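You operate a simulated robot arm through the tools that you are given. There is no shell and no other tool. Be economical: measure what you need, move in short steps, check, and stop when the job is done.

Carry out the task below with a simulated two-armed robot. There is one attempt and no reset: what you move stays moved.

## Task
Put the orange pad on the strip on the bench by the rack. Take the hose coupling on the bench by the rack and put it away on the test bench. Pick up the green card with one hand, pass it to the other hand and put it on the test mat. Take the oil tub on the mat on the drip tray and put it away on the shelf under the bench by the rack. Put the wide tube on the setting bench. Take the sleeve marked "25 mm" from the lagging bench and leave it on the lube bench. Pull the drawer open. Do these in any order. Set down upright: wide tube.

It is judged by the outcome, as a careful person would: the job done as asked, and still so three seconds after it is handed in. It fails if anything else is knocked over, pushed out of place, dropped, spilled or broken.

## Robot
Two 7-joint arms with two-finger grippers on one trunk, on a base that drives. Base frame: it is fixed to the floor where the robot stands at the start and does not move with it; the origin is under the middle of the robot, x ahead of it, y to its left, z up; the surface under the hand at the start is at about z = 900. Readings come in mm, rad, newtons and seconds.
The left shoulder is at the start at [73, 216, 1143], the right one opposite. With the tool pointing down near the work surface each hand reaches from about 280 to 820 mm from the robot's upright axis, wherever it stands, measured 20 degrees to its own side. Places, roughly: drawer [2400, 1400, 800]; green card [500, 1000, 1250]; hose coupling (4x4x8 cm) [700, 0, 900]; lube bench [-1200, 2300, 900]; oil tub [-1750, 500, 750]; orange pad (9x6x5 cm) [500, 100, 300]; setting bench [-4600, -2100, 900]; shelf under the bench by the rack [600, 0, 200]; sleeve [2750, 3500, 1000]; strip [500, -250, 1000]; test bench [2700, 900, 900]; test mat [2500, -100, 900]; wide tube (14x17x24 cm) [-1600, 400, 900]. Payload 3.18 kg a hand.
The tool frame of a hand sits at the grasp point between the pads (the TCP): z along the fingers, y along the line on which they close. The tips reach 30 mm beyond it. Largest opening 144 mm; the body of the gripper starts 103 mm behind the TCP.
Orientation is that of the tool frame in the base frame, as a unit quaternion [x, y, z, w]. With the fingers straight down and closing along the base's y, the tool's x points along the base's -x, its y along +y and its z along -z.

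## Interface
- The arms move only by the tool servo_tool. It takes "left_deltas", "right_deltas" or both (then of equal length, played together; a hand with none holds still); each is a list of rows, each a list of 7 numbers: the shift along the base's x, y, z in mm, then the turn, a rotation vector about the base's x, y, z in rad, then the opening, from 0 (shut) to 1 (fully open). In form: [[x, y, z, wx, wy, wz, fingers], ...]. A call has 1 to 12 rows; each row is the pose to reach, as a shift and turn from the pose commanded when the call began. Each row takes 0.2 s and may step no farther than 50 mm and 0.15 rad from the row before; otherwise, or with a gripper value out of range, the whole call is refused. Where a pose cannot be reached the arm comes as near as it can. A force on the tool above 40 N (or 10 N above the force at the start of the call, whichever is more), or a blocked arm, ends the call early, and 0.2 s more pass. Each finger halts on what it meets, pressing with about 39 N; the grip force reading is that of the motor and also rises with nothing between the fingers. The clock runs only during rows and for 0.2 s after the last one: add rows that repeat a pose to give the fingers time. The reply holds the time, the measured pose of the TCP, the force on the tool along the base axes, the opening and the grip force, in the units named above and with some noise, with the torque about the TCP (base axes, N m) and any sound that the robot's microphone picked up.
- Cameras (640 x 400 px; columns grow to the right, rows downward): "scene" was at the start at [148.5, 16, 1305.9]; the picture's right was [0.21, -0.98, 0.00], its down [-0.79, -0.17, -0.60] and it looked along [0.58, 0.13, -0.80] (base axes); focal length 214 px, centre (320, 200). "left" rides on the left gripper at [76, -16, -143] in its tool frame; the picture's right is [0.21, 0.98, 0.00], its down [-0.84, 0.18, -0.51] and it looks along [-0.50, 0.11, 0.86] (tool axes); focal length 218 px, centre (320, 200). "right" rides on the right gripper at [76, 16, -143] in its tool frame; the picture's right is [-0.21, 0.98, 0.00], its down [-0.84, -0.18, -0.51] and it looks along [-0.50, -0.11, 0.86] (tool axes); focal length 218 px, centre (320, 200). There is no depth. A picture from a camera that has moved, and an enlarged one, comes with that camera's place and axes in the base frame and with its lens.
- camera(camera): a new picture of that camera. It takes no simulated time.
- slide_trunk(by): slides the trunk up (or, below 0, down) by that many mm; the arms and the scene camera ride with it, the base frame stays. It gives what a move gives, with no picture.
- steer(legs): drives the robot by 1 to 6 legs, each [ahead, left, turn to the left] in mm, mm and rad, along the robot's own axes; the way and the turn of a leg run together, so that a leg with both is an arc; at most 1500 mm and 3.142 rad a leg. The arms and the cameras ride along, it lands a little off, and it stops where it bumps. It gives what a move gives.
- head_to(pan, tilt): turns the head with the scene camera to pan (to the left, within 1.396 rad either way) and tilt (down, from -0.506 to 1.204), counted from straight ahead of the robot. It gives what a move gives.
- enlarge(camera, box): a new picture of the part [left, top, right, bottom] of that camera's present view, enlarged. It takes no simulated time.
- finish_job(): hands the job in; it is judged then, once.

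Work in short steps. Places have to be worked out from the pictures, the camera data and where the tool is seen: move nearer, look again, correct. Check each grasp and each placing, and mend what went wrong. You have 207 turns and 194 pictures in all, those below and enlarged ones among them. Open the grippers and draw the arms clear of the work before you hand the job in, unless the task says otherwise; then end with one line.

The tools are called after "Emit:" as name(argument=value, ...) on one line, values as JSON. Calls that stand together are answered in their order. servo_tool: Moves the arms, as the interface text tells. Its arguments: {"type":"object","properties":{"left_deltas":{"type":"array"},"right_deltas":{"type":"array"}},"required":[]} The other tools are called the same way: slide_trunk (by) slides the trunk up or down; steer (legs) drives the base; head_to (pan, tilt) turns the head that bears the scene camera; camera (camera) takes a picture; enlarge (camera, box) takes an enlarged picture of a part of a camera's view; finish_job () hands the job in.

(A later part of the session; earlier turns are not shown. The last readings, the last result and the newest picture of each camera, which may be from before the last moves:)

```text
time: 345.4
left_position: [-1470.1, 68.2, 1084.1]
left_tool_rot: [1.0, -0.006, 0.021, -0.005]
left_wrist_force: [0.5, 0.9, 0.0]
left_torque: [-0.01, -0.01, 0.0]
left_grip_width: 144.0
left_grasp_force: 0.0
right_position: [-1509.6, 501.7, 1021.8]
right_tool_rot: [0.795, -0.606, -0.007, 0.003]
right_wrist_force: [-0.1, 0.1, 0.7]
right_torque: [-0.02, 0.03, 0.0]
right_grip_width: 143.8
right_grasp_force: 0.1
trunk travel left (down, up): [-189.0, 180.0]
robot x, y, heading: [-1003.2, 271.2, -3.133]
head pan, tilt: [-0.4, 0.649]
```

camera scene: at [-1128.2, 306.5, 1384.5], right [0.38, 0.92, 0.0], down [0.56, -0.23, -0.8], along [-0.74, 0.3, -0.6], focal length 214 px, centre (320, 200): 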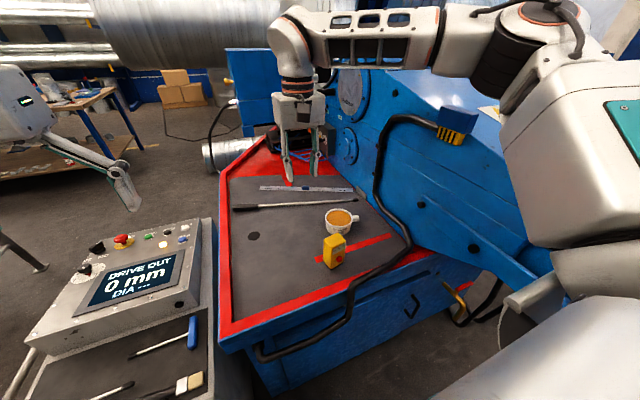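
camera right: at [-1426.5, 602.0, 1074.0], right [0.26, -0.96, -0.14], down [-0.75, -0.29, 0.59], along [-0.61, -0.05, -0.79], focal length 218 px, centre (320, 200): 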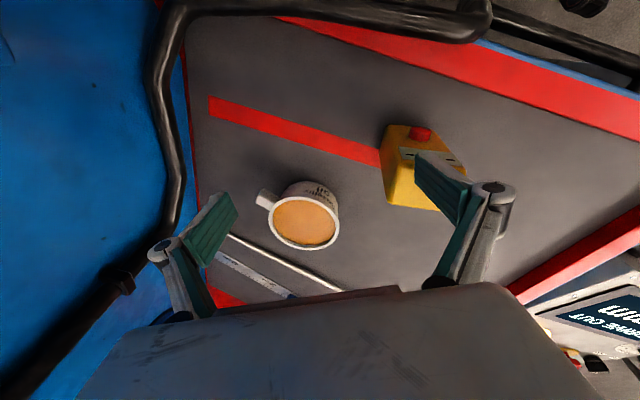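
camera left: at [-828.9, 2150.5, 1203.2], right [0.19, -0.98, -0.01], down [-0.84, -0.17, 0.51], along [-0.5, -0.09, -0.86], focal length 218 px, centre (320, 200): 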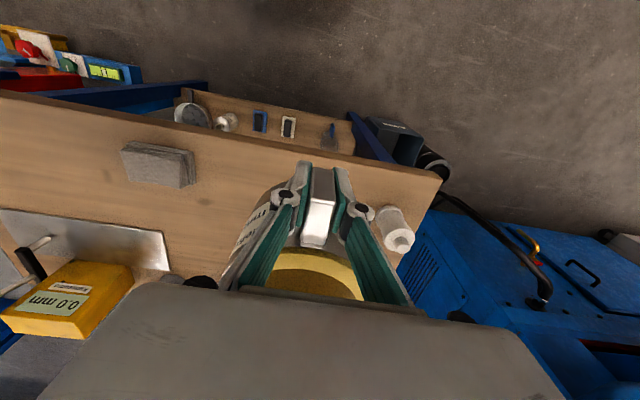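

Negative yaw works. Move over the tub.

Emit:
servo_tool(right_deltas=[[-35, 25, 0, 0, 0, 0, 1], [-70, 50, -10, 0, 0, 0, 1], [-105, 75, -20, 0, 0, 0, 1], [-138, 99, -35, 0, 0, 0, 1], [-138, 99, -70, 0, 0, 0, 1]])

Emit:
camera(camera="right")

Emit:
enlarge(camera="scene", box=[240, 130, 440, 280])

```text
time: 346.8
left_position: [-1458.0, 65.0, 1093.8]
left_tool_rot: [1.0, -0.012, 0.011, -0.01]
left_wrist_force: [0.1, 0.3, 0.7]
left_torque: [0.0, 0.0, -0.01]
left_grip_width: 143.5
left_grasp_force: 0.0
right_position: [-1644.5, 601.3, 1017.4]
right_tool_rot: [0.79, -0.61, -0.048, 0.034]
right_wrist_force: [-0.7, 0.6, -0.3]
right_torque: [-0.02, -0.02, -0.01]
right_grip_width: 144.2
right_grasp_force: 0.0
trunk travel left (down, up): [-189.0, 180.0]
robot x, y, heading: [-998.4, 272.7, 3.134]
head pan, tilt: [-0.4, 0.649]
stopped in row 5 (right hand): the arm was blocked; the commanded pose is now the measured one
```

```text
61 pictures are left
camera right: at [-1622.7, 523.7, 1157.7], right [-0.99, -0.05, 0.12], down [0.02, 0.86, 0.51], along [-0.13, 0.51, -0.85], focal length 218 px, centre (320, 200)
```

right: 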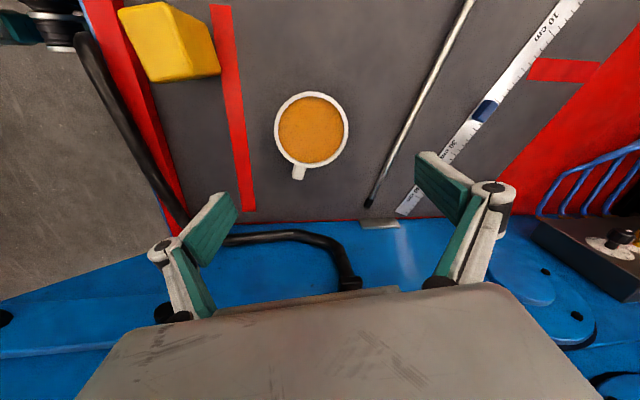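

```text
2.67 times, centred on (340, 205) of scene
camera zoom: at [-1159.7, 296.3, 1298.6], right [0.39, 0.92, 0.0], down [0.54, -0.23, -0.81], along [-0.74, 0.32, -0.59], focal length 572 px, centre (267, 187)
```

zoom: 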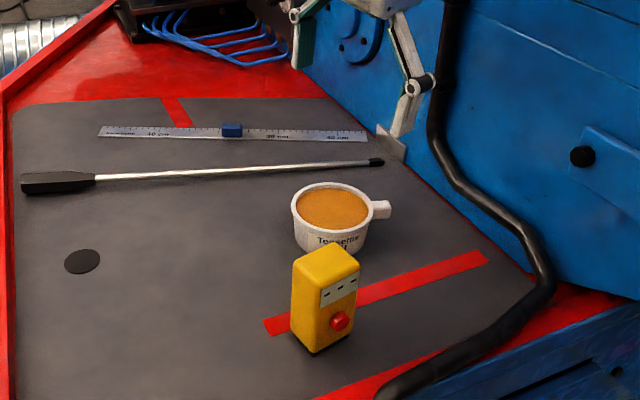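

Something (right elbow at the lathe housing) blocks. Shift the base 100 mm left and re-approach.

Emit:
steer(legs=[[0, 100, 0.01]])

Emit:
servo_tool(right_deltas=[[-3, 30, 0, 0.03, 0.02, 0, 1], [-3, 60, 0, 0.06, 0.05, 0, 1], [-3, 90, -5, 0.07, 0.07, 0, 1], [-3, 100, -30, 0.07, 0.07, 0, 1], [-3, 100, -60, 0.07, 0.07, 0, 1]])

Emit:
camera(camera="right")

```text
time: 348.3
left_position: [-1470.4, -33.2, 1080.3]
left_tool_rot: [1.0, -0.003, 0.024, -0.004]
left_wrist_force: [-0.3, 1.1, 0.6]
left_torque: [0.01, 0.04, 0.01]
left_grip_width: 143.9
left_grasp_force: 0.1
right_position: [-1661.9, 497.9, 978.1]
right_tool_rot: [0.795, -0.605, -0.024, 0.025]
right_wrist_force: [0.0, -0.6, -0.6]
right_torque: [0.05, 0.05, 0.0]
right_grip_width: 144.0
right_grasp_force: 0.2
trunk travel left (down, up): [-189.0, 180.0]
robot x, y, heading: [-997.9, 170.6, -3.125]
head pan, tilt: [-0.4, 0.649]
```

```text
time: 349.5
left_position: [-1472.4, -34.4, 1078.7]
left_tool_rot: [1.0, -0.003, 0.025, -0.004]
left_wrist_force: [0.6, 0.3, -0.1]
left_torque: [0.0, -0.02, -0.03]
left_grip_width: 143.9
left_grasp_force: 0.1
right_position: [-1666.5, 598.2, 916.4]
right_tool_rot: [0.794, -0.603, -0.073, 0.017]
right_wrist_force: [0.1, 0.5, -0.7]
right_torque: [-0.02, -0.05, -0.02]
right_grip_width: 144.1
right_grasp_force: 0.0
trunk travel left (down, up): [-189.0, 180.0]
robot x, y, heading: [-995.8, 172.0, -3.127]
head pan, tilt: [-0.4, 0.649]
```

```text
59 pictures are left
camera right: at [-1641.7, 512.1, 1052.4], right [-0.99, -0.07, 0.13], down [0.02, 0.83, 0.56], along [-0.15, 0.56, -0.82], focal length 218 px, centre (320, 200)
```

right: 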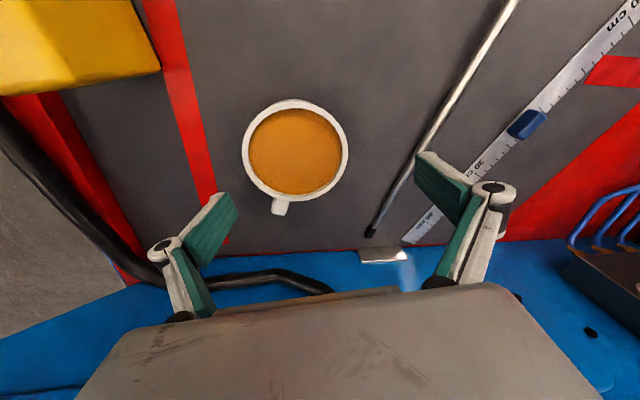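

Free now. Tub rim centre ≈(−1651, 598, 826). Level the hand, center and descend around the tub.

Emit:
servo_tool(right_deltas=[[8, 0, -15, -0.03, -0.07, 0, 1], [15, 0, -35, -0.061, -0.137, 0, 1], [15, 0, -55, -0.061, -0.137, 0, 1]])

Emit:
camera(camera="right")

Emit:
enlarge(camera="scene", box=[260, 120, 460, 270])

```text
time: 350.3
left_position: [-1470.9, -34.1, 1079.1]
left_tool_rot: [1.0, -0.003, 0.025, -0.005]
left_wrist_force: [-0.2, -0.9, -0.7]
left_torque: [-0.04, -0.01, 0.01]
left_grip_width: 143.9
left_grasp_force: 0.0
right_position: [-1651.8, 598.8, 864.5]
right_tool_rot: [0.797, -0.605, 0.002, -0.001]
right_wrist_force: [0.2, 0.8, -1.1]
right_torque: [-0.02, 0.01, -0.01]
right_grip_width: 144.0
right_grasp_force: 0.0
trunk travel left (down, up): [-189.0, 180.0]
robot x, y, heading: [-992.8, 172.5, -3.126]
head pan, tilt: [-0.4, 0.649]
```

```text
58 pictures are left
camera right: at [-1645.8, 521.4, 1006.8], right [-1.0, -0.06, 0.0], down [-0.05, 0.86, 0.51], along [-0.03, 0.51, -0.86], focal length 218 px, centre (320, 200)
```

right: 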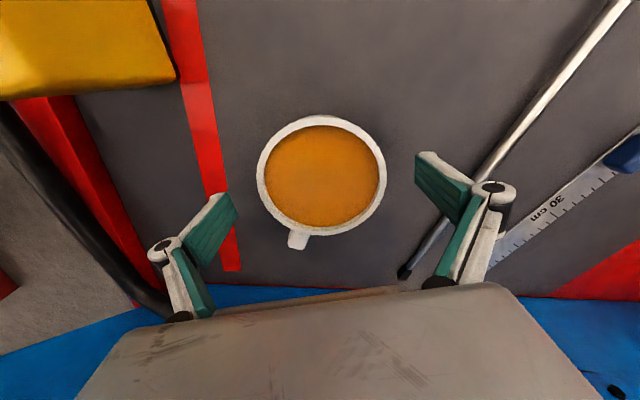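

```text
2.67 times, centred on (360, 195) of scene
camera zoom: at [-1183.3, 204.1, 1290.7], right [0.38, 0.93, 0.0], down [0.56, -0.23, -0.8], along [-0.74, 0.3, -0.6], focal length 572 px, centre (213, 213)
```

zoom: 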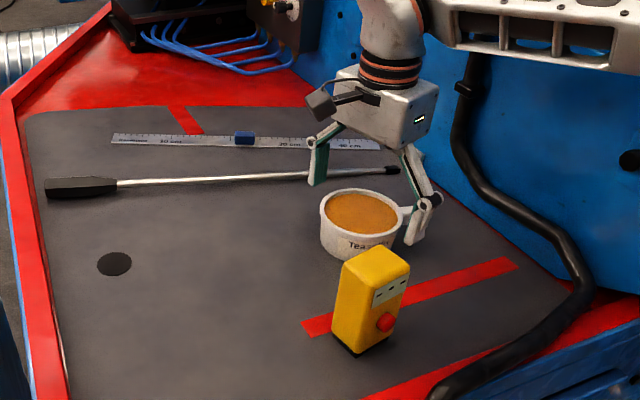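

Centered. Descend to z≈824 and close gently.

Emit:
servo_tool(right_deltas=[[1, 2, -15, 0, 0, 0, 1], [1, 3, -30, 0, 0, 0, 1], [1, 3, -38, 0, 0, 0, 1]])

Emit:
servo_tool(right_deltas=[[0, 0, 0, 0, 0, 0, 0.9], [0, 0, 0, 0, 0, 0, 0.8], [0, 0, 0, 0, 0, 0, 0.7], [0, 0, 0, 0, 0, 0, 0.6], [0, 0, 0, 0, 0, 0, 0.5], [0, 0, 0, 0, 0, 0, 0.5]])

Emit:
camera(camera="right")

```text
time: 351.1
left_position: [-1471.6, -33.3, 1079.3]
left_tool_rot: [1.0, -0.003, 0.024, -0.004]
left_wrist_force: [0.0, -0.8, -0.4]
left_torque: [-0.01, -0.01, -0.02]
left_grip_width: 144.3
left_grasp_force: 0.0
right_position: [-1649.6, 602.3, 825.0]
right_tool_rot: [0.797, -0.604, 0.001, 0.0]
right_wrist_force: [1.4, -0.4, -0.5]
right_torque: [0.0, -0.01, -0.01]
right_grip_width: 143.8
right_grasp_force: 0.0
trunk travel left (down, up): [-189.0, 180.0]
robot x, y, heading: [-999.3, 172.4, -3.129]
head pan, tilt: [-0.4, 0.649]
```

```text
time: 352.5
left_position: [-1470.9, -33.3, 1079.2]
left_tool_rot: [1.0, -0.003, 0.025, -0.005]
left_wrist_force: [0.3, 0.7, 0.9]
left_torque: [-0.02, 0.0, 0.02]
left_grip_width: 143.9
left_grasp_force: 0.1
right_position: [-1650.0, 601.7, 825.9]
right_tool_rot: [0.796, -0.605, -0.002, 0.001]
right_wrist_force: [-7.6, -0.5, 4.2]
right_torque: [-0.02, 0.01, -0.07]
right_grip_width: 99.1
right_grasp_force: 38.9
trunk travel left (down, up): [-189.0, 180.0]
robot x, y, heading: [-997.3, 171.8, -3.128]
head pan, tilt: [-0.4, 0.649]
```

```text
56 pictures are left
camera right: at [-1644.1, 524.7, 968.7], right [-1.0, -0.06, 0.0], down [-0.05, 0.86, 0.51], along [-0.03, 0.51, -0.86], focal length 218 px, centre (320, 200)
```

right: 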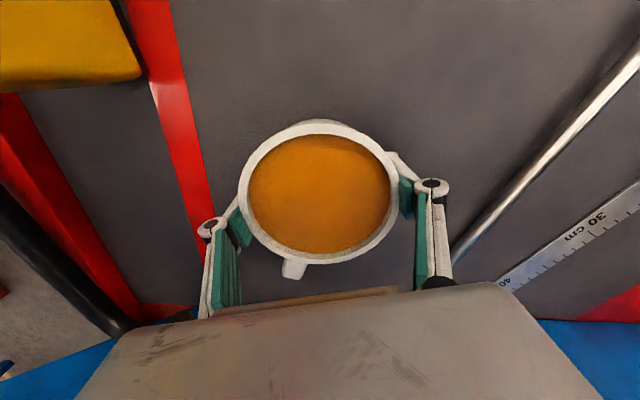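

Gripped at 99 mm. Lift slowly and level.

Emit:
servo_tool(right_deltas=[[0, 0, 4, 0, 0, 0, 0.4], [0, 0, 10, 0, 0, 0, 0.4], [0, 0, 20, 0, 0, 0, 0.4], [0, 0, 32, 0, 0, 0, 0.4], [0, 0, 46, 0, 0, 0, 0.4], [0, 0, 60, 0, 0, 0, 0.4], [0, 0, 72, 0, 0, 0, 0.4], [0, 0, 80, 0, 0, 0, 0.4]])

Emit:
enlarge(camera="scene", box=[240, 100, 480, 250])

```text
time: 354.3
left_position: [-1472.1, -32.9, 1079.5]
left_tool_rot: [1.0, -0.003, 0.024, -0.004]
left_wrist_force: [0.5, -0.3, -0.2]
left_torque: [-0.04, 0.05, 0.02]
left_grip_width: 143.7
left_grasp_force: 0.0
right_position: [-1648.6, 602.8, 905.6]
right_tool_rot: [0.796, -0.606, 0.002, 0.001]
right_wrist_force: [0.0, -0.3, -4.1]
right_torque: [-0.01, 0.0, 0.02]
right_grip_width: 98.3
right_grasp_force: 39.2
trunk travel left (down, up): [-189.0, 180.0]
robot x, y, heading: [-996.5, 174.7, -3.133]
head pan, tilt: [-0.4, 0.649]
```

```text
2.67 times, centred on (360, 175) of scene
camera zoom: at [-1183.3, 204.0, 1290.8], right [0.38, 0.93, 0.0], down [0.56, -0.23, -0.8], along [-0.74, 0.3, -0.6], focal length 572 px, centre (213, 267)
```

zoom: 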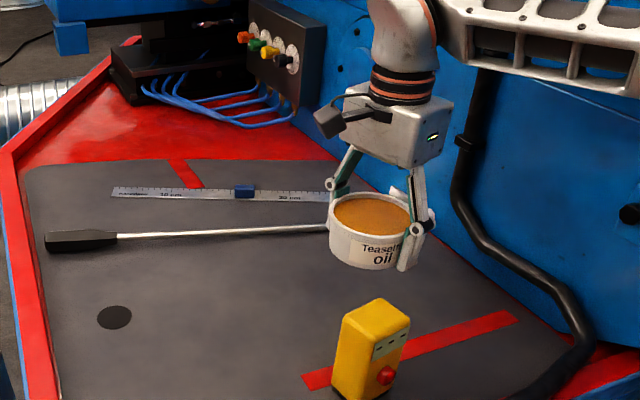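

Held level. Lift further, draw in, back away from the lathe, and tuck the left hand back/up.

Emit:
servo_tool(right_deltas=[[0, 0, 10, 0, 0, 0, 0.4], [2, -2, 25, 0, 0, 0, 0.4], [5, -5, 42, 0, 0, 0, 0.4], [12, -12, 60, 0, 0, 0, 0.4], [22, -22, 75, 0, 0, 0, 0.4], [36, -36, 85, 0, 0, 0, 0.4], [52, -52, 90, 0, 0, 0, 0.4], [70, -68, 90, 0, 0, 0, 0.4], [90, -84, 90, 0, 0, 0, 0.4], [110, -98, 90, 0, 0, 0, 0.4]], left_deltas=[[15, -5, 10, 0, 0, 0, 1], [30, -10, 20, 0, 0, 0, 1], [45, -15, 30, 0, 0, 0, 1], [60, -20, 40, 0, 0, 0, 1], [75, -25, 50, 0, 0, 0, 1], [90, -30, 60, 0, 0, 0, 1], [105, -35, 70, 0, 0, 0, 1], [120, -40, 80, 0, 0, 0, 1], [135, -45, 90, 0, 0, 0, 1], [150, -50, 100, 0, 0, 0, 1]])

Emit:
steer(legs=[[-520, 0, 0]])

Emit:
camera(camera="right")

```text
time: 356.5
left_position: [-1457.3, -38.9, 1077.7]
left_tool_rot: [1.0, -0.003, 0.023, -0.007]
left_wrist_force: [-0.3, -0.4, 0.0]
left_torque: [0.01, 0.01, 0.01]
left_grip_width: 143.8
left_grasp_force: 0.0
left hand out of reach, approached as far as the arm can: row 1, 2, 3, 4, 5, 6, 7, 8, 9, 10
right_position: [-1539.9, 499.3, 998.8]
right_tool_rot: [0.796, -0.605, -0.003, 0.0]
right_wrist_force: [0.4, 0.0, -4.9]
right_torque: [-0.01, 0.03, 0.0]
right_grip_width: 98.2
right_grasp_force: 39.3
trunk travel left (down, up): [-189.0, 180.0]
robot x, y, heading: [-996.8, 171.0, -3.127]
head pan, tilt: [-0.4, 0.649]
```

```text
time: 359.6
left_position: [-928.5, -29.8, 1078.1]
left_tool_rot: [1.0, -0.002, 0.025, -0.003]
left_wrist_force: [-0.2, -0.7, -0.5]
left_torque: [0.01, 0.05, 0.03]
left_grip_width: 144.2
left_grasp_force: 0.0
right_position: [-1012.5, 509.9, 994.8]
right_tool_rot: [0.797, -0.604, 0.0, 0.0]
right_wrist_force: [0.2, 0.5, -3.8]
right_torque: [0.02, 0.02, -0.01]
right_grip_width: 98.2
right_grasp_force: 39.2
trunk travel left (down, up): [-189.0, 180.0]
robot x, y, heading: [-467.1, 179.0, -3.126]
head pan, tilt: [-0.4, 0.649]
```

```text
54 pictures are left
camera right: at [-1006.1, 432.7, 1137.9], right [-1.0, -0.07, 0.0], down [-0.06, 0.86, 0.51], along [-0.03, 0.51, -0.86], focal length 218 px, centre (320, 200)
```

right: 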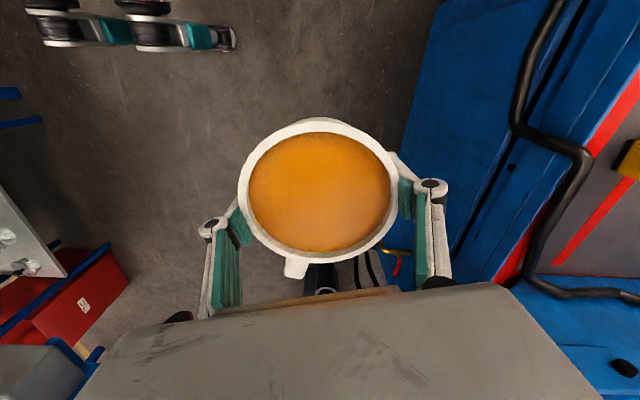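

Tub level. Now tuck the left hand back (horizontally), then turn around to face the bench.

Emit:
servo_tool(left_deltas=[[25, -15, -10, 0, 0, 0, 1], [50, -30, -20, 0, 0, 0, 1], [75, -45, -30, 0, 0, 0, 1], [100, -60, -40, 0, 0, 0, 1], [125, -75, -40, 0, 0, 0, 1], [145, -90, -40, 0, 0, 0, 1]])

Emit:
steer(legs=[[0, 0, 1.56], [0, 0, 1.56]])

```text
time: 361.0
left_position: [-799.8, -111.8, 1038.8]
left_tool_rot: [1.0, 0.001, 0.022, -0.005]
left_wrist_force: [0.1, 0.4, -0.4]
left_torque: [-0.05, 0.02, -0.04]
left_grip_width: 144.1
left_grasp_force: 0.1
left hand out of reach, approached as far as the arm can: row 6
right_position: [-1012.1, 510.8, 994.9]
right_tool_rot: [0.797, -0.604, 0.001, 0.0]
right_wrist_force: [0.4, -0.4, -4.6]
right_torque: [-0.05, 0.05, 0.0]
right_grip_width: 98.0
right_grasp_force: 39.1
trunk travel left (down, up): [-189.0, 180.0]
robot x, y, heading: [-467.8, 179.3, -3.129]
head pan, tilt: [-0.4, 0.649]
```

```text
time: 369.0
left_position: [-133.3, 469.9, 1037.3]
left_tool_rot: [0.004, 1.0, -0.006, -0.023]
left_wrist_force: [0.6, 0.2, 0.3]
left_torque: [0.02, -0.03, -0.01]
left_grip_width: 144.0
left_grasp_force: 0.0
right_position: [72.7, -154.9, 995.6]
right_tool_rot: [0.607, 0.795, 0.0, 0.0]
right_wrist_force: [0.5, -0.6, -4.7]
right_torque: [-0.05, -0.02, 0.0]
right_grip_width: 97.6
right_grasp_force: 38.6
trunk travel left (down, up): [-189.0, 180.0]
robot x, y, heading: [-468.1, 180.4, 0.008]
head pan, tilt: [-0.4, 0.649]
```

Facing the bench. Lower the trunk fully, then lower the tub in front of the bench.

Emit:
slide_trunk(by=-187)

Emit:
servo_tool(right_deltas=[[0, 10, -20, 0, 0, 0, 0.4], [0, 20, -45, 0, 0, 0, 0.4], [0, 32, -75, 0, 0, 0, 0.4], [0, 45, -110, 0, 0, 0, 0.4], [0, 58, -145, 0, 0, 0, 0.4], [0, 70, -180, 0, 0, 0, 0.4], [0, 82, -215, 0, 0, 0, 0.4], [0, 94, -250, 0, 0, 0, 0.4], [0, 106, -280, 0, 0, 0, 0.4], [0, 118, -305, 0, 0, 0, 0.4], [0, 130, -325, 0, 0, 0, 0.4], [0, 140, -340, 0, 0, 0, 0.4]])

```text
time: 371.1
left_position: [-115.5, 469.3, 706.6]
left_tool_rot: [0.0, 0.94, -0.009, -0.341]
left_wrist_force: [-0.1, 0.3, -0.2]
left_torque: [-0.02, -0.04, 0.01]
left_grip_width: 144.0
left_grasp_force: 0.1
right_position: [71.9, -157.6, 809.6]
right_tool_rot: [0.608, 0.794, 0.0, 0.001]
right_wrist_force: [-0.8, 0.3, -4.5]
right_torque: [0.03, 0.0, -0.01]
right_grip_width: 97.5
right_grasp_force: 39.5
trunk travel left (down, up): [-2.0, 367.0]
robot x, y, heading: [-470.1, 183.4, 0.006]
head pan, tilt: [-0.4, 0.649]
```

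```text
time: 373.7
left_position: [-114.5, 469.8, 705.1]
left_tool_rot: [0.001, 0.94, -0.008, -0.342]
left_wrist_force: [-0.5, 0.5, -0.3]
left_torque: [0.01, -0.04, -0.02]
left_grip_width: 143.9
left_grasp_force: 0.0
right_position: [71.9, -14.6, 468.4]
right_tool_rot: [0.607, 0.795, 0.001, 0.0]
right_wrist_force: [0.4, 0.3, -4.5]
right_torque: [0.01, 0.0, 0.01]
right_grip_width: 97.3
right_grasp_force: 38.9
trunk travel left (down, up): [-2.0, 367.0]
robot x, y, heading: [-467.1, 183.8, 0.004]
head pan, tilt: [-0.4, 0.649]
```

Lower further to z≈300 and look at the shelf.

Emit:
servo_tool(right_deltas=[[0, 3, -20, 0, 0, 0, 0.4], [0, 6, -45, 0, 0, 0, 0.4], [0, 9, -75, 0, 0, 0, 0.4], [0, 12, -105, 0, 0, 0, 0.4], [0, 14, -130, 0, 0, 0, 0.4], [0, 14, -150, 0, 0, 0, 0.4], [0, 14, -162, 0, 0, 0, 0.4]])

Emit:
head_to(pan=0, tilt=0.85)

Emit:
camera(camera="scene")

```text
time: 375.3
left_position: [-115.4, 469.2, 705.0]
left_tool_rot: [0.0, 0.94, -0.008, -0.341]
left_wrist_force: [0.0, 1.0, -0.3]
left_torque: [0.0, 0.01, -0.02]
left_grip_width: 144.0
left_grasp_force: 0.1
right_position: [71.1, -1.7, 304.4]
right_tool_rot: [0.607, 0.795, 0.001, -0.001]
right_wrist_force: [-0.2, 0.1, -4.7]
right_torque: [0.0, 0.0, 0.0]
right_grip_width: 97.3
right_grasp_force: 38.7
trunk travel left (down, up): [-2.0, 367.0]
robot x, y, heading: [-467.2, 179.9, 0.007]
head pan, tilt: [-0.4, 0.649]
```

```text
time: 376.2
left_position: [-113.6, 469.8, 704.8]
left_tool_rot: [0.001, 0.94, -0.008, -0.341]
left_wrist_force: [0.7, 0.5, -0.3]
left_torque: [-0.01, -0.01, -0.02]
left_grip_width: 143.8
left_grasp_force: 0.1
right_position: [71.6, -0.6, 307.3]
right_tool_rot: [0.607, 0.795, 0.002, -0.001]
right_wrist_force: [-0.5, 0.0, -4.5]
right_torque: [-0.02, 0.02, -0.03]
right_grip_width: 97.1
right_grasp_force: 39.0
trunk travel left (down, up): [-2.0, 367.0]
robot x, y, heading: [-471.0, 181.4, 0.007]
head pan, tilt: [0.0, 0.85]
```

```text
53 pictures are left
camera scene: at [-101.2, 182.1, 1042.2], right [0.01, -1.0, 0.0], down [-0.75, 0.0, -0.66], along [0.66, 0.0, -0.75], focal length 214 px, centre (320, 200)
```

scene: 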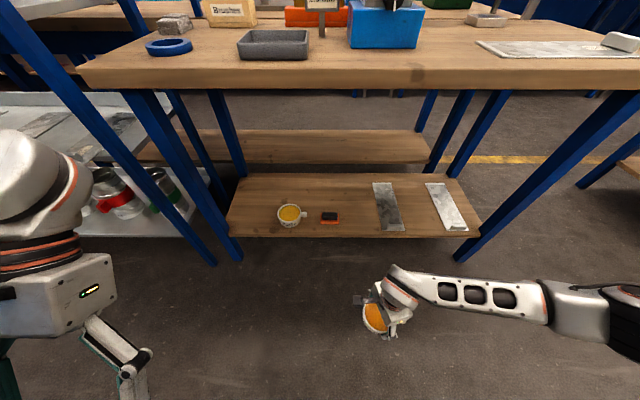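

Free spot on the shelf between pad (y≈139) and dark strip (y≈−148). Drive 250 mm forward and extend the arm in.

Emit:
steer(legs=[[240, 0, 0]])

Emit:
servo_tool(right_deltas=[[15, 0, 0, 0, 0, 0, 0.4], [35, 0, 0, 0, 0, 0, 0.4], [60, 0, 0, 0, 0, 0, 0.4], [85, 0, 0, 0, 0, 0, 0.4], [110, 0, 0, 0, 0, 0, 0.4], [135, 0, 0, 0, 0, 0, 0.4], [155, 0, 0, 0, 0, 0, 0.4], [170, 0, 0, 0, 0, 0, 0.4], [180, 0, 0, 0, 0, 0, 0.4]])

Emit:
camera(camera="scene")

Emit:
camera(camera="right")

```text
time: 377.9
left_position: [117.6, 470.2, 704.9]
left_tool_rot: [0.001, 0.939, -0.008, -0.343]
left_wrist_force: [0.3, -0.6, 0.5]
left_torque: [-0.01, 0.02, 0.0]
left_grip_width: 144.1
left_grasp_force: 0.0
right_position: [302.6, -0.6, 306.7]
right_tool_rot: [0.607, 0.795, 0.001, -0.001]
right_wrist_force: [-0.2, 0.8, -4.5]
right_torque: [-0.01, -0.01, 0.0]
right_grip_width: 97.7
right_grasp_force: 39.1
trunk travel left (down, up): [-2.0, 367.0]
robot x, y, heading: [-238.5, 181.5, 0.002]
head pan, tilt: [0.0, 0.85]
```

```text
time: 379.9
left_position: [117.8, 470.7, 704.5]
left_tool_rot: [0.002, 0.94, -0.007, -0.341]
left_wrist_force: [0.0, 0.6, -0.5]
left_torque: [-0.01, 0.02, 0.0]
left_grip_width: 144.2
left_grasp_force: 0.1
right_position: [483.6, -0.1, 306.9]
right_tool_rot: [0.607, 0.795, -0.001, -0.002]
right_wrist_force: [-1.7, 0.0, -4.5]
right_torque: [0.0, -0.04, 0.0]
right_grip_width: 97.3
right_grasp_force: 38.7
trunk travel left (down, up): [-2.0, 367.0]
robot x, y, heading: [-241.3, 177.5, 0.006]
head pan, tilt: [0.0, 0.85]
```

```text
52 pictures are left
camera scene: at [131.6, 183.4, 1042.1], right [0.01, -1.0, 0.0], down [-0.75, 0.0, -0.66], along [0.66, 0.0, -0.75], focal length 214 px, centre (320, 200)
```

scene: 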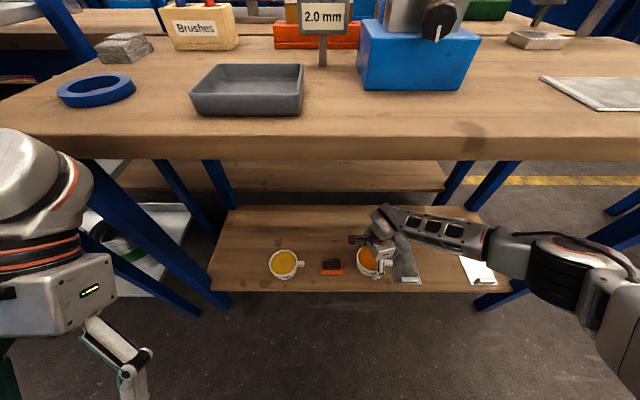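

```text
51 pictures are left
camera right: at [479.7, 77.9, 448.5], right [1.0, 0.06, 0.0], down [0.05, -0.86, 0.51], along [0.03, -0.51, -0.86], focal length 218 px, centre (320, 200)
```

right: 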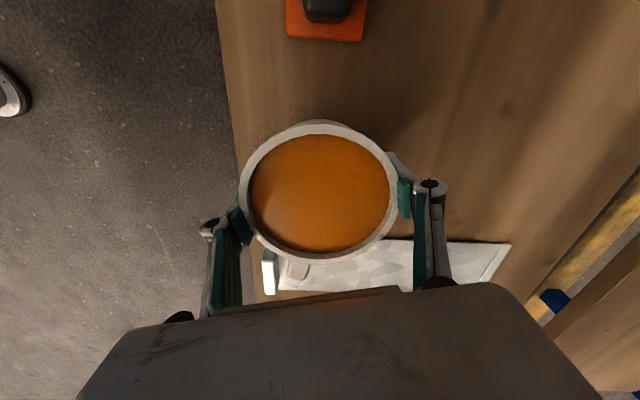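

Extend 30 mm further and lower toward the shelf.

Emit:
servo_tool(right_deltas=[[12, -3, 0, 0, 0, 0, 0.4], [30, -6, -10, 0, 0, 0, 0.4], [32, -6, -28, 0, 0, 0, 0.4], [32, -6, -45, 0, 0, 0, 0.4], [32, -6, -55, 0, 0, 0, 0.4], [32, -6, -60, 0, 0, 0, 0.4]])

Emit:
servo_tool(right_deltas=[[0, 0, -3, 0, 0, 0, 0.4], [0, 0, -6, 0, 0, 0, 0.4], [0, 0, -9, 0, 0, 0, 0.4]])

```text
time: 381.0
left_position: [115.9, 470.2, 707.4]
left_tool_rot: [0.002, 0.941, -0.008, -0.34]
left_wrist_force: [1.2, -0.2, 0.2]
left_torque: [0.01, -0.03, 0.02]
left_grip_width: 143.9
left_grasp_force: 0.0
right_position: [521.5, -6.7, 269.5]
right_tool_rot: [0.609, 0.793, 0.003, 0.001]
right_wrist_force: [-7.7, -2.6, 34.7]
right_torque: [-0.92, 1.59, 0.05]
right_grip_width: 98.3
right_grasp_force: 38.8
trunk travel left (down, up): [-2.0, 367.0]
robot x, y, heading: [-233.7, 180.9, 0.006]
head pan, tilt: [0.0, 0.85]
stopped in row 5 (right hand): the force on the tool passed its limit at 56 N (the readings are from after the stop); the commanded pose is now the measured one
```

```text
time: 381.4
left_position: [115.8, 470.3, 706.1]
left_tool_rot: [0.002, 0.94, -0.008, -0.34]
left_wrist_force: [0.1, -0.1, 0.8]
left_torque: [0.01, -0.04, -0.03]
left_grip_width: 144.1
left_grasp_force: 0.0
right_position: [523.0, -7.0, 268.8]
right_tool_rot: [0.61, 0.792, 0.003, -0.001]
right_wrist_force: [-7.6, -2.1, 35.0]
right_torque: [-1.08, 1.42, -0.16]
right_grip_width: 97.3
right_grasp_force: 38.6
trunk travel left (down, up): [-2.0, 367.0]
robot x, y, heading: [-236.5, 179.6, 0.007]
head pan, tilt: [0.0, 0.85]
stopped in row 1 (right hand): the force on the tool passed its limit at 50 N (the readings are from after the stop); the commanded pose is now the measured one
```

Contact at z≈269. Check with the camera before releasing.

Emit:
camera(camera="right")

Emit:
enlarge(camera="scene", box=[240, 190, 480, 310])

```text
50 pictures are left
camera right: at [518.7, 71.9, 411.9], right [1.0, 0.05, 0.01], down [0.04, -0.86, 0.5], along [0.03, -0.5, -0.86], focal length 218 px, centre (320, 200)
```

right: 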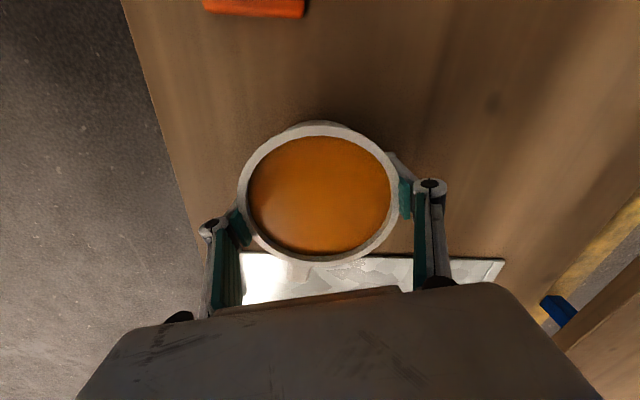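

```text
2.67 times, centred on (360, 250) of scene
camera zoom: at [128.0, 183.3, 1043.6], right [0.0, -1.0, 0.0], down [-0.75, 0.0, -0.66], along [0.66, 0.0, -0.75], focal length 572 px, centre (213, 67)
```

zoom: 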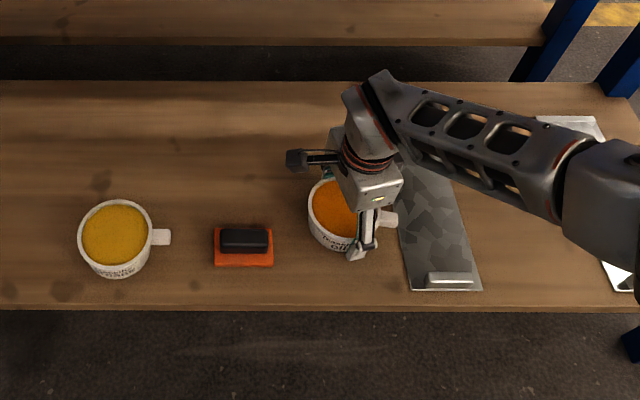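

The tub is on the shelf, but its tab is close to the dark strip. Lift slightly, shift 15 mm toward +y, set down again.

Emit:
servo_tool(right_deltas=[[-2, 0, 6, 0, 0, 0, 0.4], [-2, 7, 9, 0, 0, 0, 0.4], [-2, 15, 9, 0, 0, 0, 0.4], [-2, 15, 4, 0, 0, 0, 0.4], [-2, 15, 1, 0, 0, 0, 0.4]])

```text
time: 382.6
left_position: [116.1, 469.4, 707.1]
left_tool_rot: [0.002, 0.94, -0.008, -0.34]
left_wrist_force: [-0.3, 0.2, -0.7]
left_torque: [0.02, 0.0, -0.01]
left_grip_width: 144.0
left_grasp_force: 0.1
right_position: [518.2, 8.1, 270.7]
right_tool_rot: [0.611, 0.792, 0.002, -0.001]
right_wrist_force: [-16.3, -6.4, 37.3]
right_torque: [-1.08, 2.16, -0.02]
right_grip_width: 97.1
right_grasp_force: 38.7
trunk travel left (down, up): [-2.0, 367.0]
robot x, y, heading: [-234.7, 181.5, 0.003]
head pan, tilt: [0.0, 0.85]
```

Ease off and release slowly.

Emit:
servo_tool(right_deltas=[[0, 0, 2, 0, 0, 0, 0.5], [0, 0, 2, 0, 0, 0, 0.7], [0, 0, 2, 0, 0, 0, 0.75], [0, 0, 2, 0, 0, 0, 0.85], [0, 0, 2, 0, 0, 0, 0.95], [0, 0, 2, 0, 0, 0, 0.95]])

Emit:
servo_tool(right_deltas=[[0, 0, 15, 0, 0, 0, 0.95], [0, 0, 35, 0, 0, 0, 0.95], [0, 0, 60, 0, 0, 0, 0.95], [0, 0, 90, 0, 0, 0, 0.95], [-20, 0, 120, 0, 0, 0, 0.95], [-50, 0, 140, 0, 0, 0, 0.95]])

Emit:
camera(camera="right")

Emit:
enlarge(camera="scene", box=[240, 190, 480, 310])

```text
time: 383.9
left_position: [118.7, 470.4, 705.4]
left_tool_rot: [0.001, 0.94, -0.008, -0.342]
left_wrist_force: [-0.1, -0.6, 0.2]
left_torque: [0.01, 0.0, -0.03]
left_grip_width: 143.9
left_grasp_force: 0.1
right_position: [518.1, 9.6, 266.6]
right_tool_rot: [0.61, 0.793, 0.002, -0.001]
right_wrist_force: [-0.2, 0.1, 0.5]
right_torque: [0.0, -0.02, 0.02]
right_grip_width: 136.8
right_grasp_force: 0.0
trunk travel left (down, up): [-2.0, 367.0]
robot x, y, heading: [-232.6, 182.9, 0.002]
head pan, tilt: [0.0, 0.85]
```

```text
time: 385.4
left_position: [117.3, 469.7, 704.8]
left_tool_rot: [0.002, 0.94, -0.008, -0.342]
left_wrist_force: [0.3, 0.0, -0.5]
left_torque: [-0.02, -0.01, -0.02]
left_grip_width: 144.0
left_grasp_force: 0.1
right_position: [468.6, 7.4, 405.1]
right_tool_rot: [0.609, 0.793, 0.001, -0.001]
right_wrist_force: [1.2, -0.6, 0.5]
right_torque: [0.0, -0.02, -0.01]
right_grip_width: 136.8
right_grasp_force: 0.1
trunk travel left (down, up): [-2.0, 367.0]
robot x, y, heading: [-238.4, 179.8, 0.005]
head pan, tilt: [0.0, 0.85]
```

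```text
48 pictures are left
camera right: at [465.0, 85.8, 547.2], right [1.0, 0.05, 0.0], down [0.04, -0.86, 0.5], along [0.03, -0.5, -0.86], focal length 218 px, centre (320, 200)
```

right: 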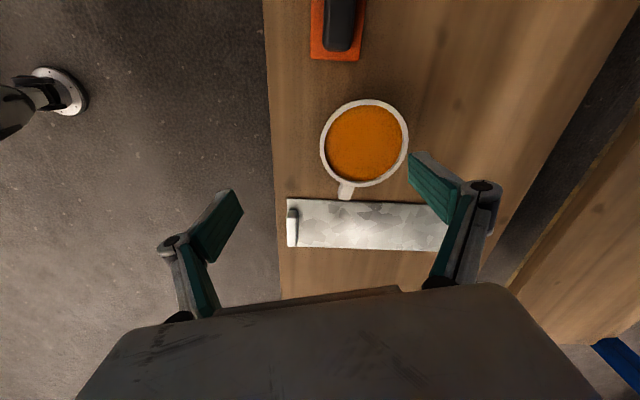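

```text
2.67 times, centred on (360, 250) of scene
camera zoom: at [130.8, 182.9, 1042.3], right [0.0, -1.0, 0.0], down [-0.75, 0.0, -0.66], along [0.66, 0.0, -0.75], focal length 572 px, centre (213, 67)
```

zoom: 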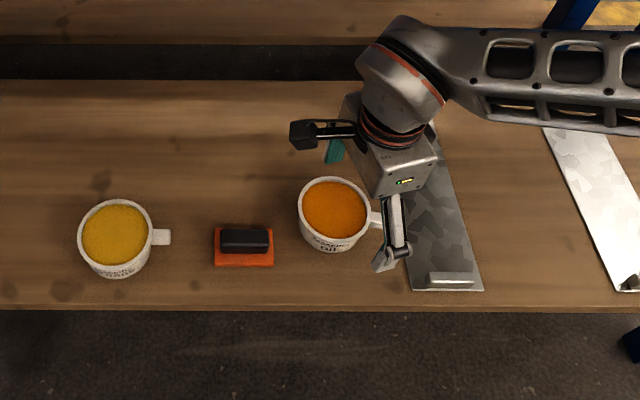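

Tub is standing level on the shelf. Now the orange pad: move the right hand above its black grip, yawed to close along x.

Emit:
servo_tool(right_deltas=[[3, 32, 0, 0, 0, -0.07, 0.7], [6, 64, 0, 0, 0, -0.14, 0.6], [9, 96, -10, 0, 0, -0.2, 0.5], [12, 127, -25, 0, 0, -0.26, 0.5]])

Emit:
camera(camera="right")

```text
time: 386.4
left_position: [118.9, 470.3, 705.2]
left_tool_rot: [0.002, 0.94, -0.008, -0.342]
left_wrist_force: [0.6, 0.1, -0.3]
left_torque: [0.03, -0.03, 0.0]
left_grip_width: 144.4
left_grasp_force: 0.1
right_position: [480.7, 134.4, 378.7]
right_tool_rot: [0.708, 0.707, 0.001, 0.0]
right_wrist_force: [-1.1, 0.4, -0.4]
right_torque: [0.04, -0.02, -0.02]
right_grip_width: 71.9
right_grasp_force: 0.1
trunk travel left (down, up): [-2.0, 367.0]
robot x, y, heading: [-236.8, 179.4, 0.007]
head pan, tilt: [0.0, 0.85]
```

```text
46 pictures are left
camera right: at [498.3, 211.8, 522.4], right [0.98, -0.21, 0.0], down [-0.18, -0.84, 0.51], along [-0.11, -0.49, -0.86], focal length 218 px, centre (320, 200)
```

right: 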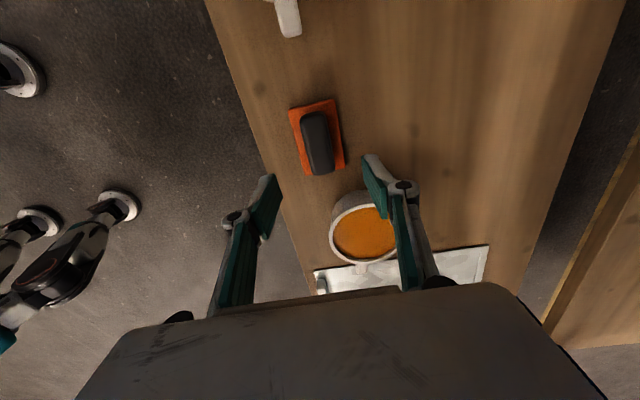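

Block centre ≈(480, 148). Adjust and descend to grip it.

Emit:
servo_tool(right_deltas=[[-1, 8, -25, 0, 0, 0, 0.45], [-1, 13, -55, 0, 0, 0, 0.45], [-1, 13, -80, 0, 0, 0, 0.45]])

Emit:
camera(camera="right")

```text
time: 387.1
left_position: [118.2, 470.5, 704.9]
left_tool_rot: [0.001, 0.94, -0.008, -0.342]
left_wrist_force: [0.4, -0.3, -0.6]
left_torque: [-0.02, -0.03, -0.03]
left_grip_width: 144.0
left_grasp_force: 0.0
right_position: [479.5, 146.7, 302.5]
right_tool_rot: [0.707, 0.707, 0.002, -0.001]
right_wrist_force: [-0.5, 0.7, 0.7]
right_torque: [0.01, 0.0, 0.02]
right_grip_width: 64.8
right_grasp_force: 0.0
trunk travel left (down, up): [-2.0, 367.0]
robot x, y, heading: [-237.3, 182.3, 0.005]
head pan, tilt: [0.0, 0.85]
```

```text
45 pictures are left
camera right: at [496.8, 223.4, 443.7], right [0.98, -0.21, 0.0], down [-0.18, -0.84, 0.5], along [-0.11, -0.49, -0.86], focal length 218 px, centre (320, 200)
```

right: 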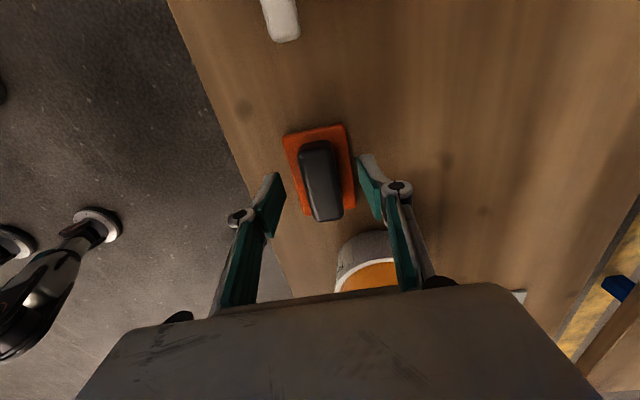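

Block lies between the fingers. Lower 20 mm, close, lift.

Emit:
servo_tool(right_deltas=[[0, 2, -12, 0, 0, 0, 0.45], [0, 2, -21, 0, 0, 0, 0.45], [0, 2, -21, 0, 0, 0, 0.2], [0, 2, -21, 0, 0, 0, 0], [0, 2, -21, 0, 0, 0, 0]])

Emit:
servo_tool(right_deltas=[[0, 0, 15, 0, 0, 0, 0], [0, 0, 40, 0, 0, 0, 0], [0, 0, 75, 0, 0, 0, 0], [0, 0, 110, 0, 0, 0, 0]])

Emit:
camera(camera="right")

```text
time: 388.4
left_position: [118.2, 470.0, 705.7]
left_tool_rot: [0.002, 0.94, -0.008, -0.341]
left_wrist_force: [0.7, 0.3, -0.3]
left_torque: [0.01, -0.01, 0.01]
left_grip_width: 144.3
left_grasp_force: 0.0
right_position: [479.8, 149.8, 280.4]
right_tool_rot: [0.708, 0.707, 0.002, -0.001]
right_wrist_force: [-1.2, 1.1, 3.7]
right_torque: [-0.02, 0.08, -0.03]
right_grip_width: 54.9
right_grasp_force: 38.8
trunk travel left (down, up): [-2.0, 367.0]
robot x, y, heading: [-238.2, 180.4, 0.008]
head pan, tilt: [0.0, 0.85]
```

```text
time: 389.4
left_position: [117.0, 470.0, 706.8]
left_tool_rot: [0.001, 0.939, -0.009, -0.343]
left_wrist_force: [0.1, 1.6, 0.4]
left_torque: [0.03, -0.02, 0.02]
left_grip_width: 144.1
left_grasp_force: 0.1
right_position: [478.8, 149.8, 391.5]
right_tool_rot: [0.707, 0.707, 0.002, -0.001]
right_wrist_force: [0.3, -0.3, -0.9]
right_torque: [0.04, -0.04, 0.03]
right_grip_width: 55.0
right_grasp_force: 39.1
trunk travel left (down, up): [-2.0, 367.0]
robot x, y, heading: [-234.4, 183.7, 0.002]
head pan, tilt: [0.0, 0.85]
```

```text
44 pictures are left
camera right: at [496.1, 226.7, 534.6], right [0.98, -0.21, 0.0], down [-0.18, -0.84, 0.5], along [-0.1, -0.49, -0.86], focal length 218 px, centre (320, 200)
```

right: 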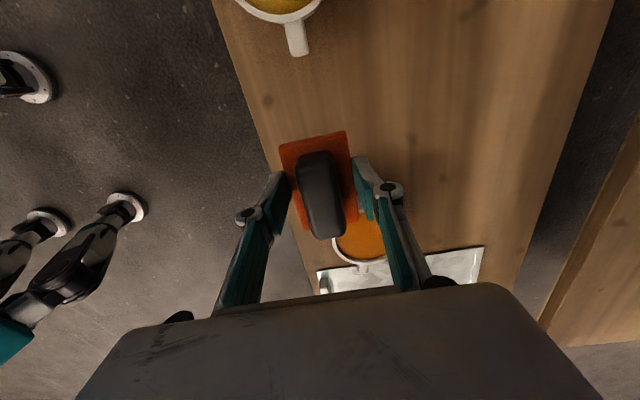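

Gripped on its base (55 mm). Withdraw from under the bench, back off, and raise the trunk.

Emit:
servo_tool(right_deltas=[[-40, 0, 0, 0, 0, 0, 0], [-80, 0, 0, 0, 0, 0, 0], [-120, 0, 0, 0, 0, 0, 0], [-160, 0, 10, 0, 0, 0, 0], [-195, 0, 20, 0, 0, 0, 0]])

Emit:
steer(legs=[[-330, -120, 0]])

Emit:
servo_tool(right_deltas=[[0, -20, 40, 0, 0, 0, 0], [10, -40, 80, 0, 0, 0, 0], [20, -60, 120, 0, 0, 0, 0], [30, -80, 160, 0, 0, 0, 0], [40, -100, 200, 0, 0, 0, 0], [50, -120, 240, 0, 0, 0, 0], [60, -140, 280, 0, 0, 0, 0], [70, -160, 320, 0, 0, 0, 0], [80, -180, 360, 0, 0, 0, 0], [90, -200, 390, 0, 0, 0, 0]])

Emit:
slide_trunk(by=225)

```text
time: 390.6
left_position: [118.1, 470.8, 704.9]
left_tool_rot: [0.001, 0.94, -0.008, -0.342]
left_wrist_force: [0.7, -0.3, -0.6]
left_torque: [0.0, -0.01, 0.02]
left_grip_width: 144.1
left_grasp_force: 0.2
right_position: [279.4, 148.5, 410.4]
right_tool_rot: [0.708, 0.706, 0.001, -0.001]
right_wrist_force: [-0.7, -0.5, -1.7]
right_torque: [0.03, 0.01, 0.0]
right_grip_width: 55.1
right_grasp_force: 39.1
trunk travel left (down, up): [-2.0, 367.0]
robot x, y, heading: [-233.5, 184.2, 0.005]
head pan, tilt: [0.0, 0.85]
```

```text
time: 392.8
left_position: [-213.0, 352.5, 706.0]
left_tool_rot: [0.0, 0.94, -0.009, -0.342]
left_wrist_force: [-0.2, -0.6, 0.0]
left_torque: [-0.01, -0.05, -0.02]
left_grip_width: 144.0
left_grasp_force: 0.0
right_position: [-50.3, 31.1, 410.5]
right_tool_rot: [0.707, 0.707, 0.002, -0.001]
right_wrist_force: [-0.1, -0.9, -0.9]
right_torque: [0.03, -0.04, 0.02]
right_grip_width: 55.1
right_grasp_force: 38.2
trunk travel left (down, up): [-2.0, 367.0]
robot x, y, heading: [-570.5, 65.1, 0.01]
head pan, tilt: [0.0, 0.85]
```

```text
time: 395.0
left_position: [-214.0, 351.5, 705.7]
left_tool_rot: [0.001, 0.94, -0.008, -0.342]
left_wrist_force: [0.9, 0.2, 0.1]
left_torque: [0.01, 0.02, 0.0]
left_grip_width: 143.8
left_grasp_force: 0.0
right_position: [38.5, -168.4, 801.0]
right_tool_rot: [0.707, 0.708, 0.002, -0.001]
right_wrist_force: [-0.1, 0.2, -0.2]
right_torque: [0.01, 0.03, -0.01]
right_grip_width: 54.8
right_grasp_force: 38.7
trunk travel left (down, up): [-2.0, 367.0]
robot x, y, heading: [-568.0, 64.0, 0.006]
head pan, tilt: [0.0, 0.85]
```

```text
time: 397.4
left_position: [-246.4, 352.3, 1099.9]
left_tool_rot: [0.003, 1.0, -0.005, 0.024]
left_wrist_force: [0.0, -0.8, 0.7]
left_torque: [0.0, 0.01, 0.02]
left_grip_width: 144.0
left_grasp_force: 0.1
right_position: [39.5, -169.1, 1023.8]
right_tool_rot: [0.707, 0.707, 0.001, -0.002]
right_wrist_force: [-0.1, 0.7, -1.4]
right_torque: [0.01, 0.01, 0.0]
right_grip_width: 55.2
right_grasp_force: 39.1
trunk travel left (down, up): [-227.0, 142.0]
robot x, y, heading: [-565.3, 63.3, 0.005]
head pan, tilt: [0.0, 0.85]
```

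Strip's free part is centred ≈(483, −310). Drive so the pad is above it.

Emit:
steer(legs=[[0, -135, 0], [445, 0, 0]])

Emit:
head_to(pan=-0.3, tilt=0.8)

Emit:
camera(camera="scene")

Emit:
camera(camera="right")

```text
time: 401.5
left_position: [194.4, 221.3, 1100.5]
left_tool_rot: [0.0, 1.0, -0.006, 0.024]
left_wrist_force: [0.2, -0.5, -0.3]
left_torque: [0.0, 0.02, -0.02]
left_grip_width: 144.0
left_grasp_force: 0.0
right_position: [480.4, -297.9, 1024.4]
right_tool_rot: [0.706, 0.709, 0.001, -0.001]
right_wrist_force: [-0.2, -0.1, -1.6]
right_torque: [0.06, 0.03, 0.01]
right_grip_width: 55.0
right_grasp_force: 39.1
trunk travel left (down, up): [-227.0, 142.0]
robot x, y, heading: [-127.3, -69.9, 0.013]
head pan, tilt: [0.0, 0.85]
```

```text
time: 402.3
left_position: [193.7, 223.0, 1100.3]
left_tool_rot: [0.0, 1.0, -0.005, 0.025]
left_wrist_force: [0.0, -0.4, -0.4]
left_torque: [0.01, -0.02, 0.0]
left_grip_width: 143.9
left_grasp_force: 0.0
right_position: [481.3, -298.1, 1024.9]
right_tool_rot: [0.705, 0.709, 0.002, 0.0]
right_wrist_force: [-0.1, -0.4, -0.7]
right_torque: [0.02, 0.0, -0.01]
right_grip_width: 55.1
right_grasp_force: 39.5
trunk travel left (down, up): [-227.0, 142.0]
robot x, y, heading: [-125.2, -69.5, 0.009]
head pan, tilt: [-0.3, 0.799]
```

```text
43 pictures are left
camera scene: at [26.3, -91.3, 1318.3], right [-0.29, -0.96, 0.0], down [-0.69, 0.2, -0.7], along [0.67, -0.2, -0.72], focal length 214 px, centre (320, 200)
```

scene: 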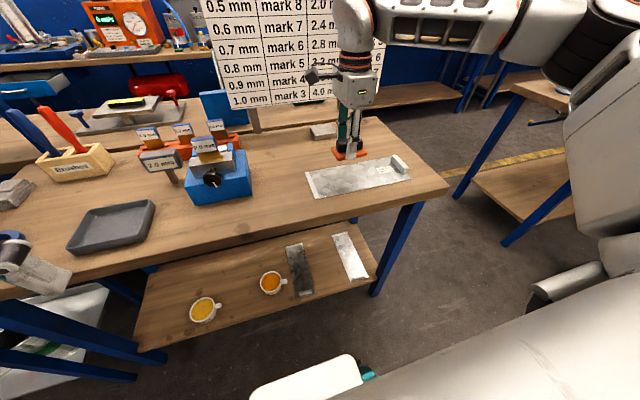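

```text
42 pictures are left
camera right: at [497.4, -221.7, 1167.5], right [0.98, -0.2, 0.0], down [-0.18, -0.85, 0.5], along [-0.1, -0.49, -0.86], focal length 218 px, centre (320, 200)
```

right: 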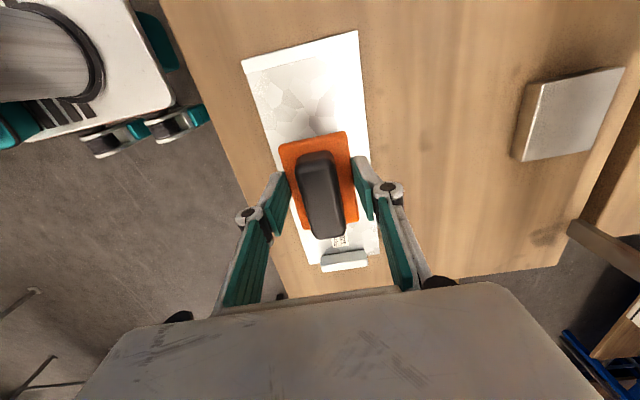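

The pad is directly above the strip (x 424–541, y −195…−500). Lower to contact.

Emit:
servo_tool(right_deltas=[[1, -2, -30, 0, 0, 0, 0], [1, -2, -55, 0, 0, 0, 0], [1, -2, -64, 0, 0, 0, 0], [1, -2, -68, 0, 0, 0, 0], [1, -2, -71, 0, 0, 0, 0]])

Emit:
servo_tool(right_deltas=[[0, 0, -3, 0, 0, 0, 0], [0, 0, -6, 0, 0, 0, 0], [0, 0, -9, 0, 0, 0, 0]])

```text
time: 403.5
left_position: [194.0, 222.0, 1099.8]
left_tool_rot: [0.0, 1.0, -0.006, 0.025]
left_wrist_force: [-0.6, -0.1, 0.1]
left_torque: [0.0, 0.0, -0.01]
left_grip_width: 144.5
left_grasp_force: 0.1
right_position: [481.2, -300.2, 953.3]
right_tool_rot: [0.705, 0.709, 0.002, 0.0]
right_wrist_force: [0.8, 0.4, 0.3]
right_torque: [0.01, 0.01, -0.01]
right_grip_width: 55.0
right_grasp_force: 39.0
trunk travel left (down, up): [-227.0, 142.0]
robot x, y, heading: [-129.1, -70.2, 0.013]
head pan, tilt: [-0.3, 0.799]
```

```text
time: 404.3
left_position: [194.4, 221.7, 1099.8]
left_tool_rot: [0.0, 1.0, -0.005, 0.025]
left_wrist_force: [-0.4, -0.6, 0.2]
left_torque: [0.03, 0.03, -0.01]
left_grip_width: 144.2
left_grasp_force: 0.0
right_position: [482.1, -301.3, 944.0]
right_tool_rot: [0.705, 0.709, 0.002, 0.0]
right_wrist_force: [-0.2, -0.6, -0.9]
right_torque: [0.02, -0.01, -0.02]
right_grip_width: 55.3
right_grasp_force: 39.2
trunk travel left (down, up): [-227.0, 142.0]
robot x, y, heading: [-121.3, -68.3, 0.006]
head pan, tilt: [-0.3, 0.799]
```

Emit:
servo_tool(right_deltas=[[0, 0, -3, 0, 0, 0, 0], [0, 0, -6, 0, 0, 0, 0], [0, 0, -9, 0, 0, 0, 0], [0, 0, -12, 0, 0, 0, 0]])

Emit:
camera(camera="right")

```text
time: 405.3
left_position: [190.8, 222.2, 1102.4]
left_tool_rot: [0.001, 1.0, -0.006, 0.027]
left_wrist_force: [0.4, 0.9, 0.5]
left_torque: [0.01, 0.0, 0.01]
left_grip_width: 143.8
left_grasp_force: 0.2
right_position: [479.9, -300.2, 939.6]
right_tool_rot: [0.706, 0.708, 0.006, 0.002]
right_wrist_force: [-2.3, -7.0, 37.3]
right_torque: [-0.45, 0.14, -0.04]
right_grip_width: 55.1
right_grasp_force: 38.9
trunk travel left (down, up): [-227.0, 142.0]
robot x, y, heading: [-125.8, -70.1, 0.013]
head pan, tilt: [-0.3, 0.799]
```

```text
41 pictures are left
camera right: at [496.1, -224.4, 1082.1], right [0.98, -0.21, 0.01], down [-0.18, -0.85, 0.5], along [-0.09, -0.49, -0.87], focal length 218 px, centre (320, 200)
```

right: 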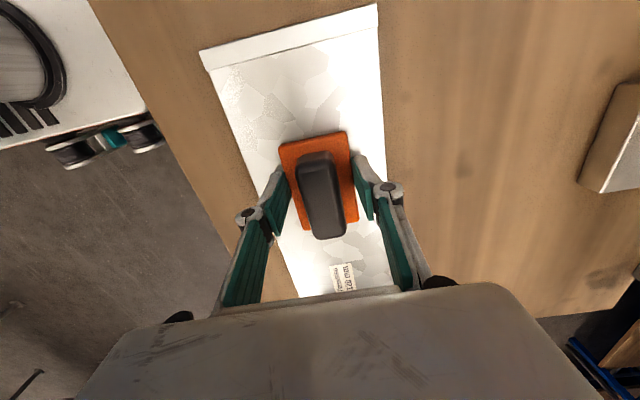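

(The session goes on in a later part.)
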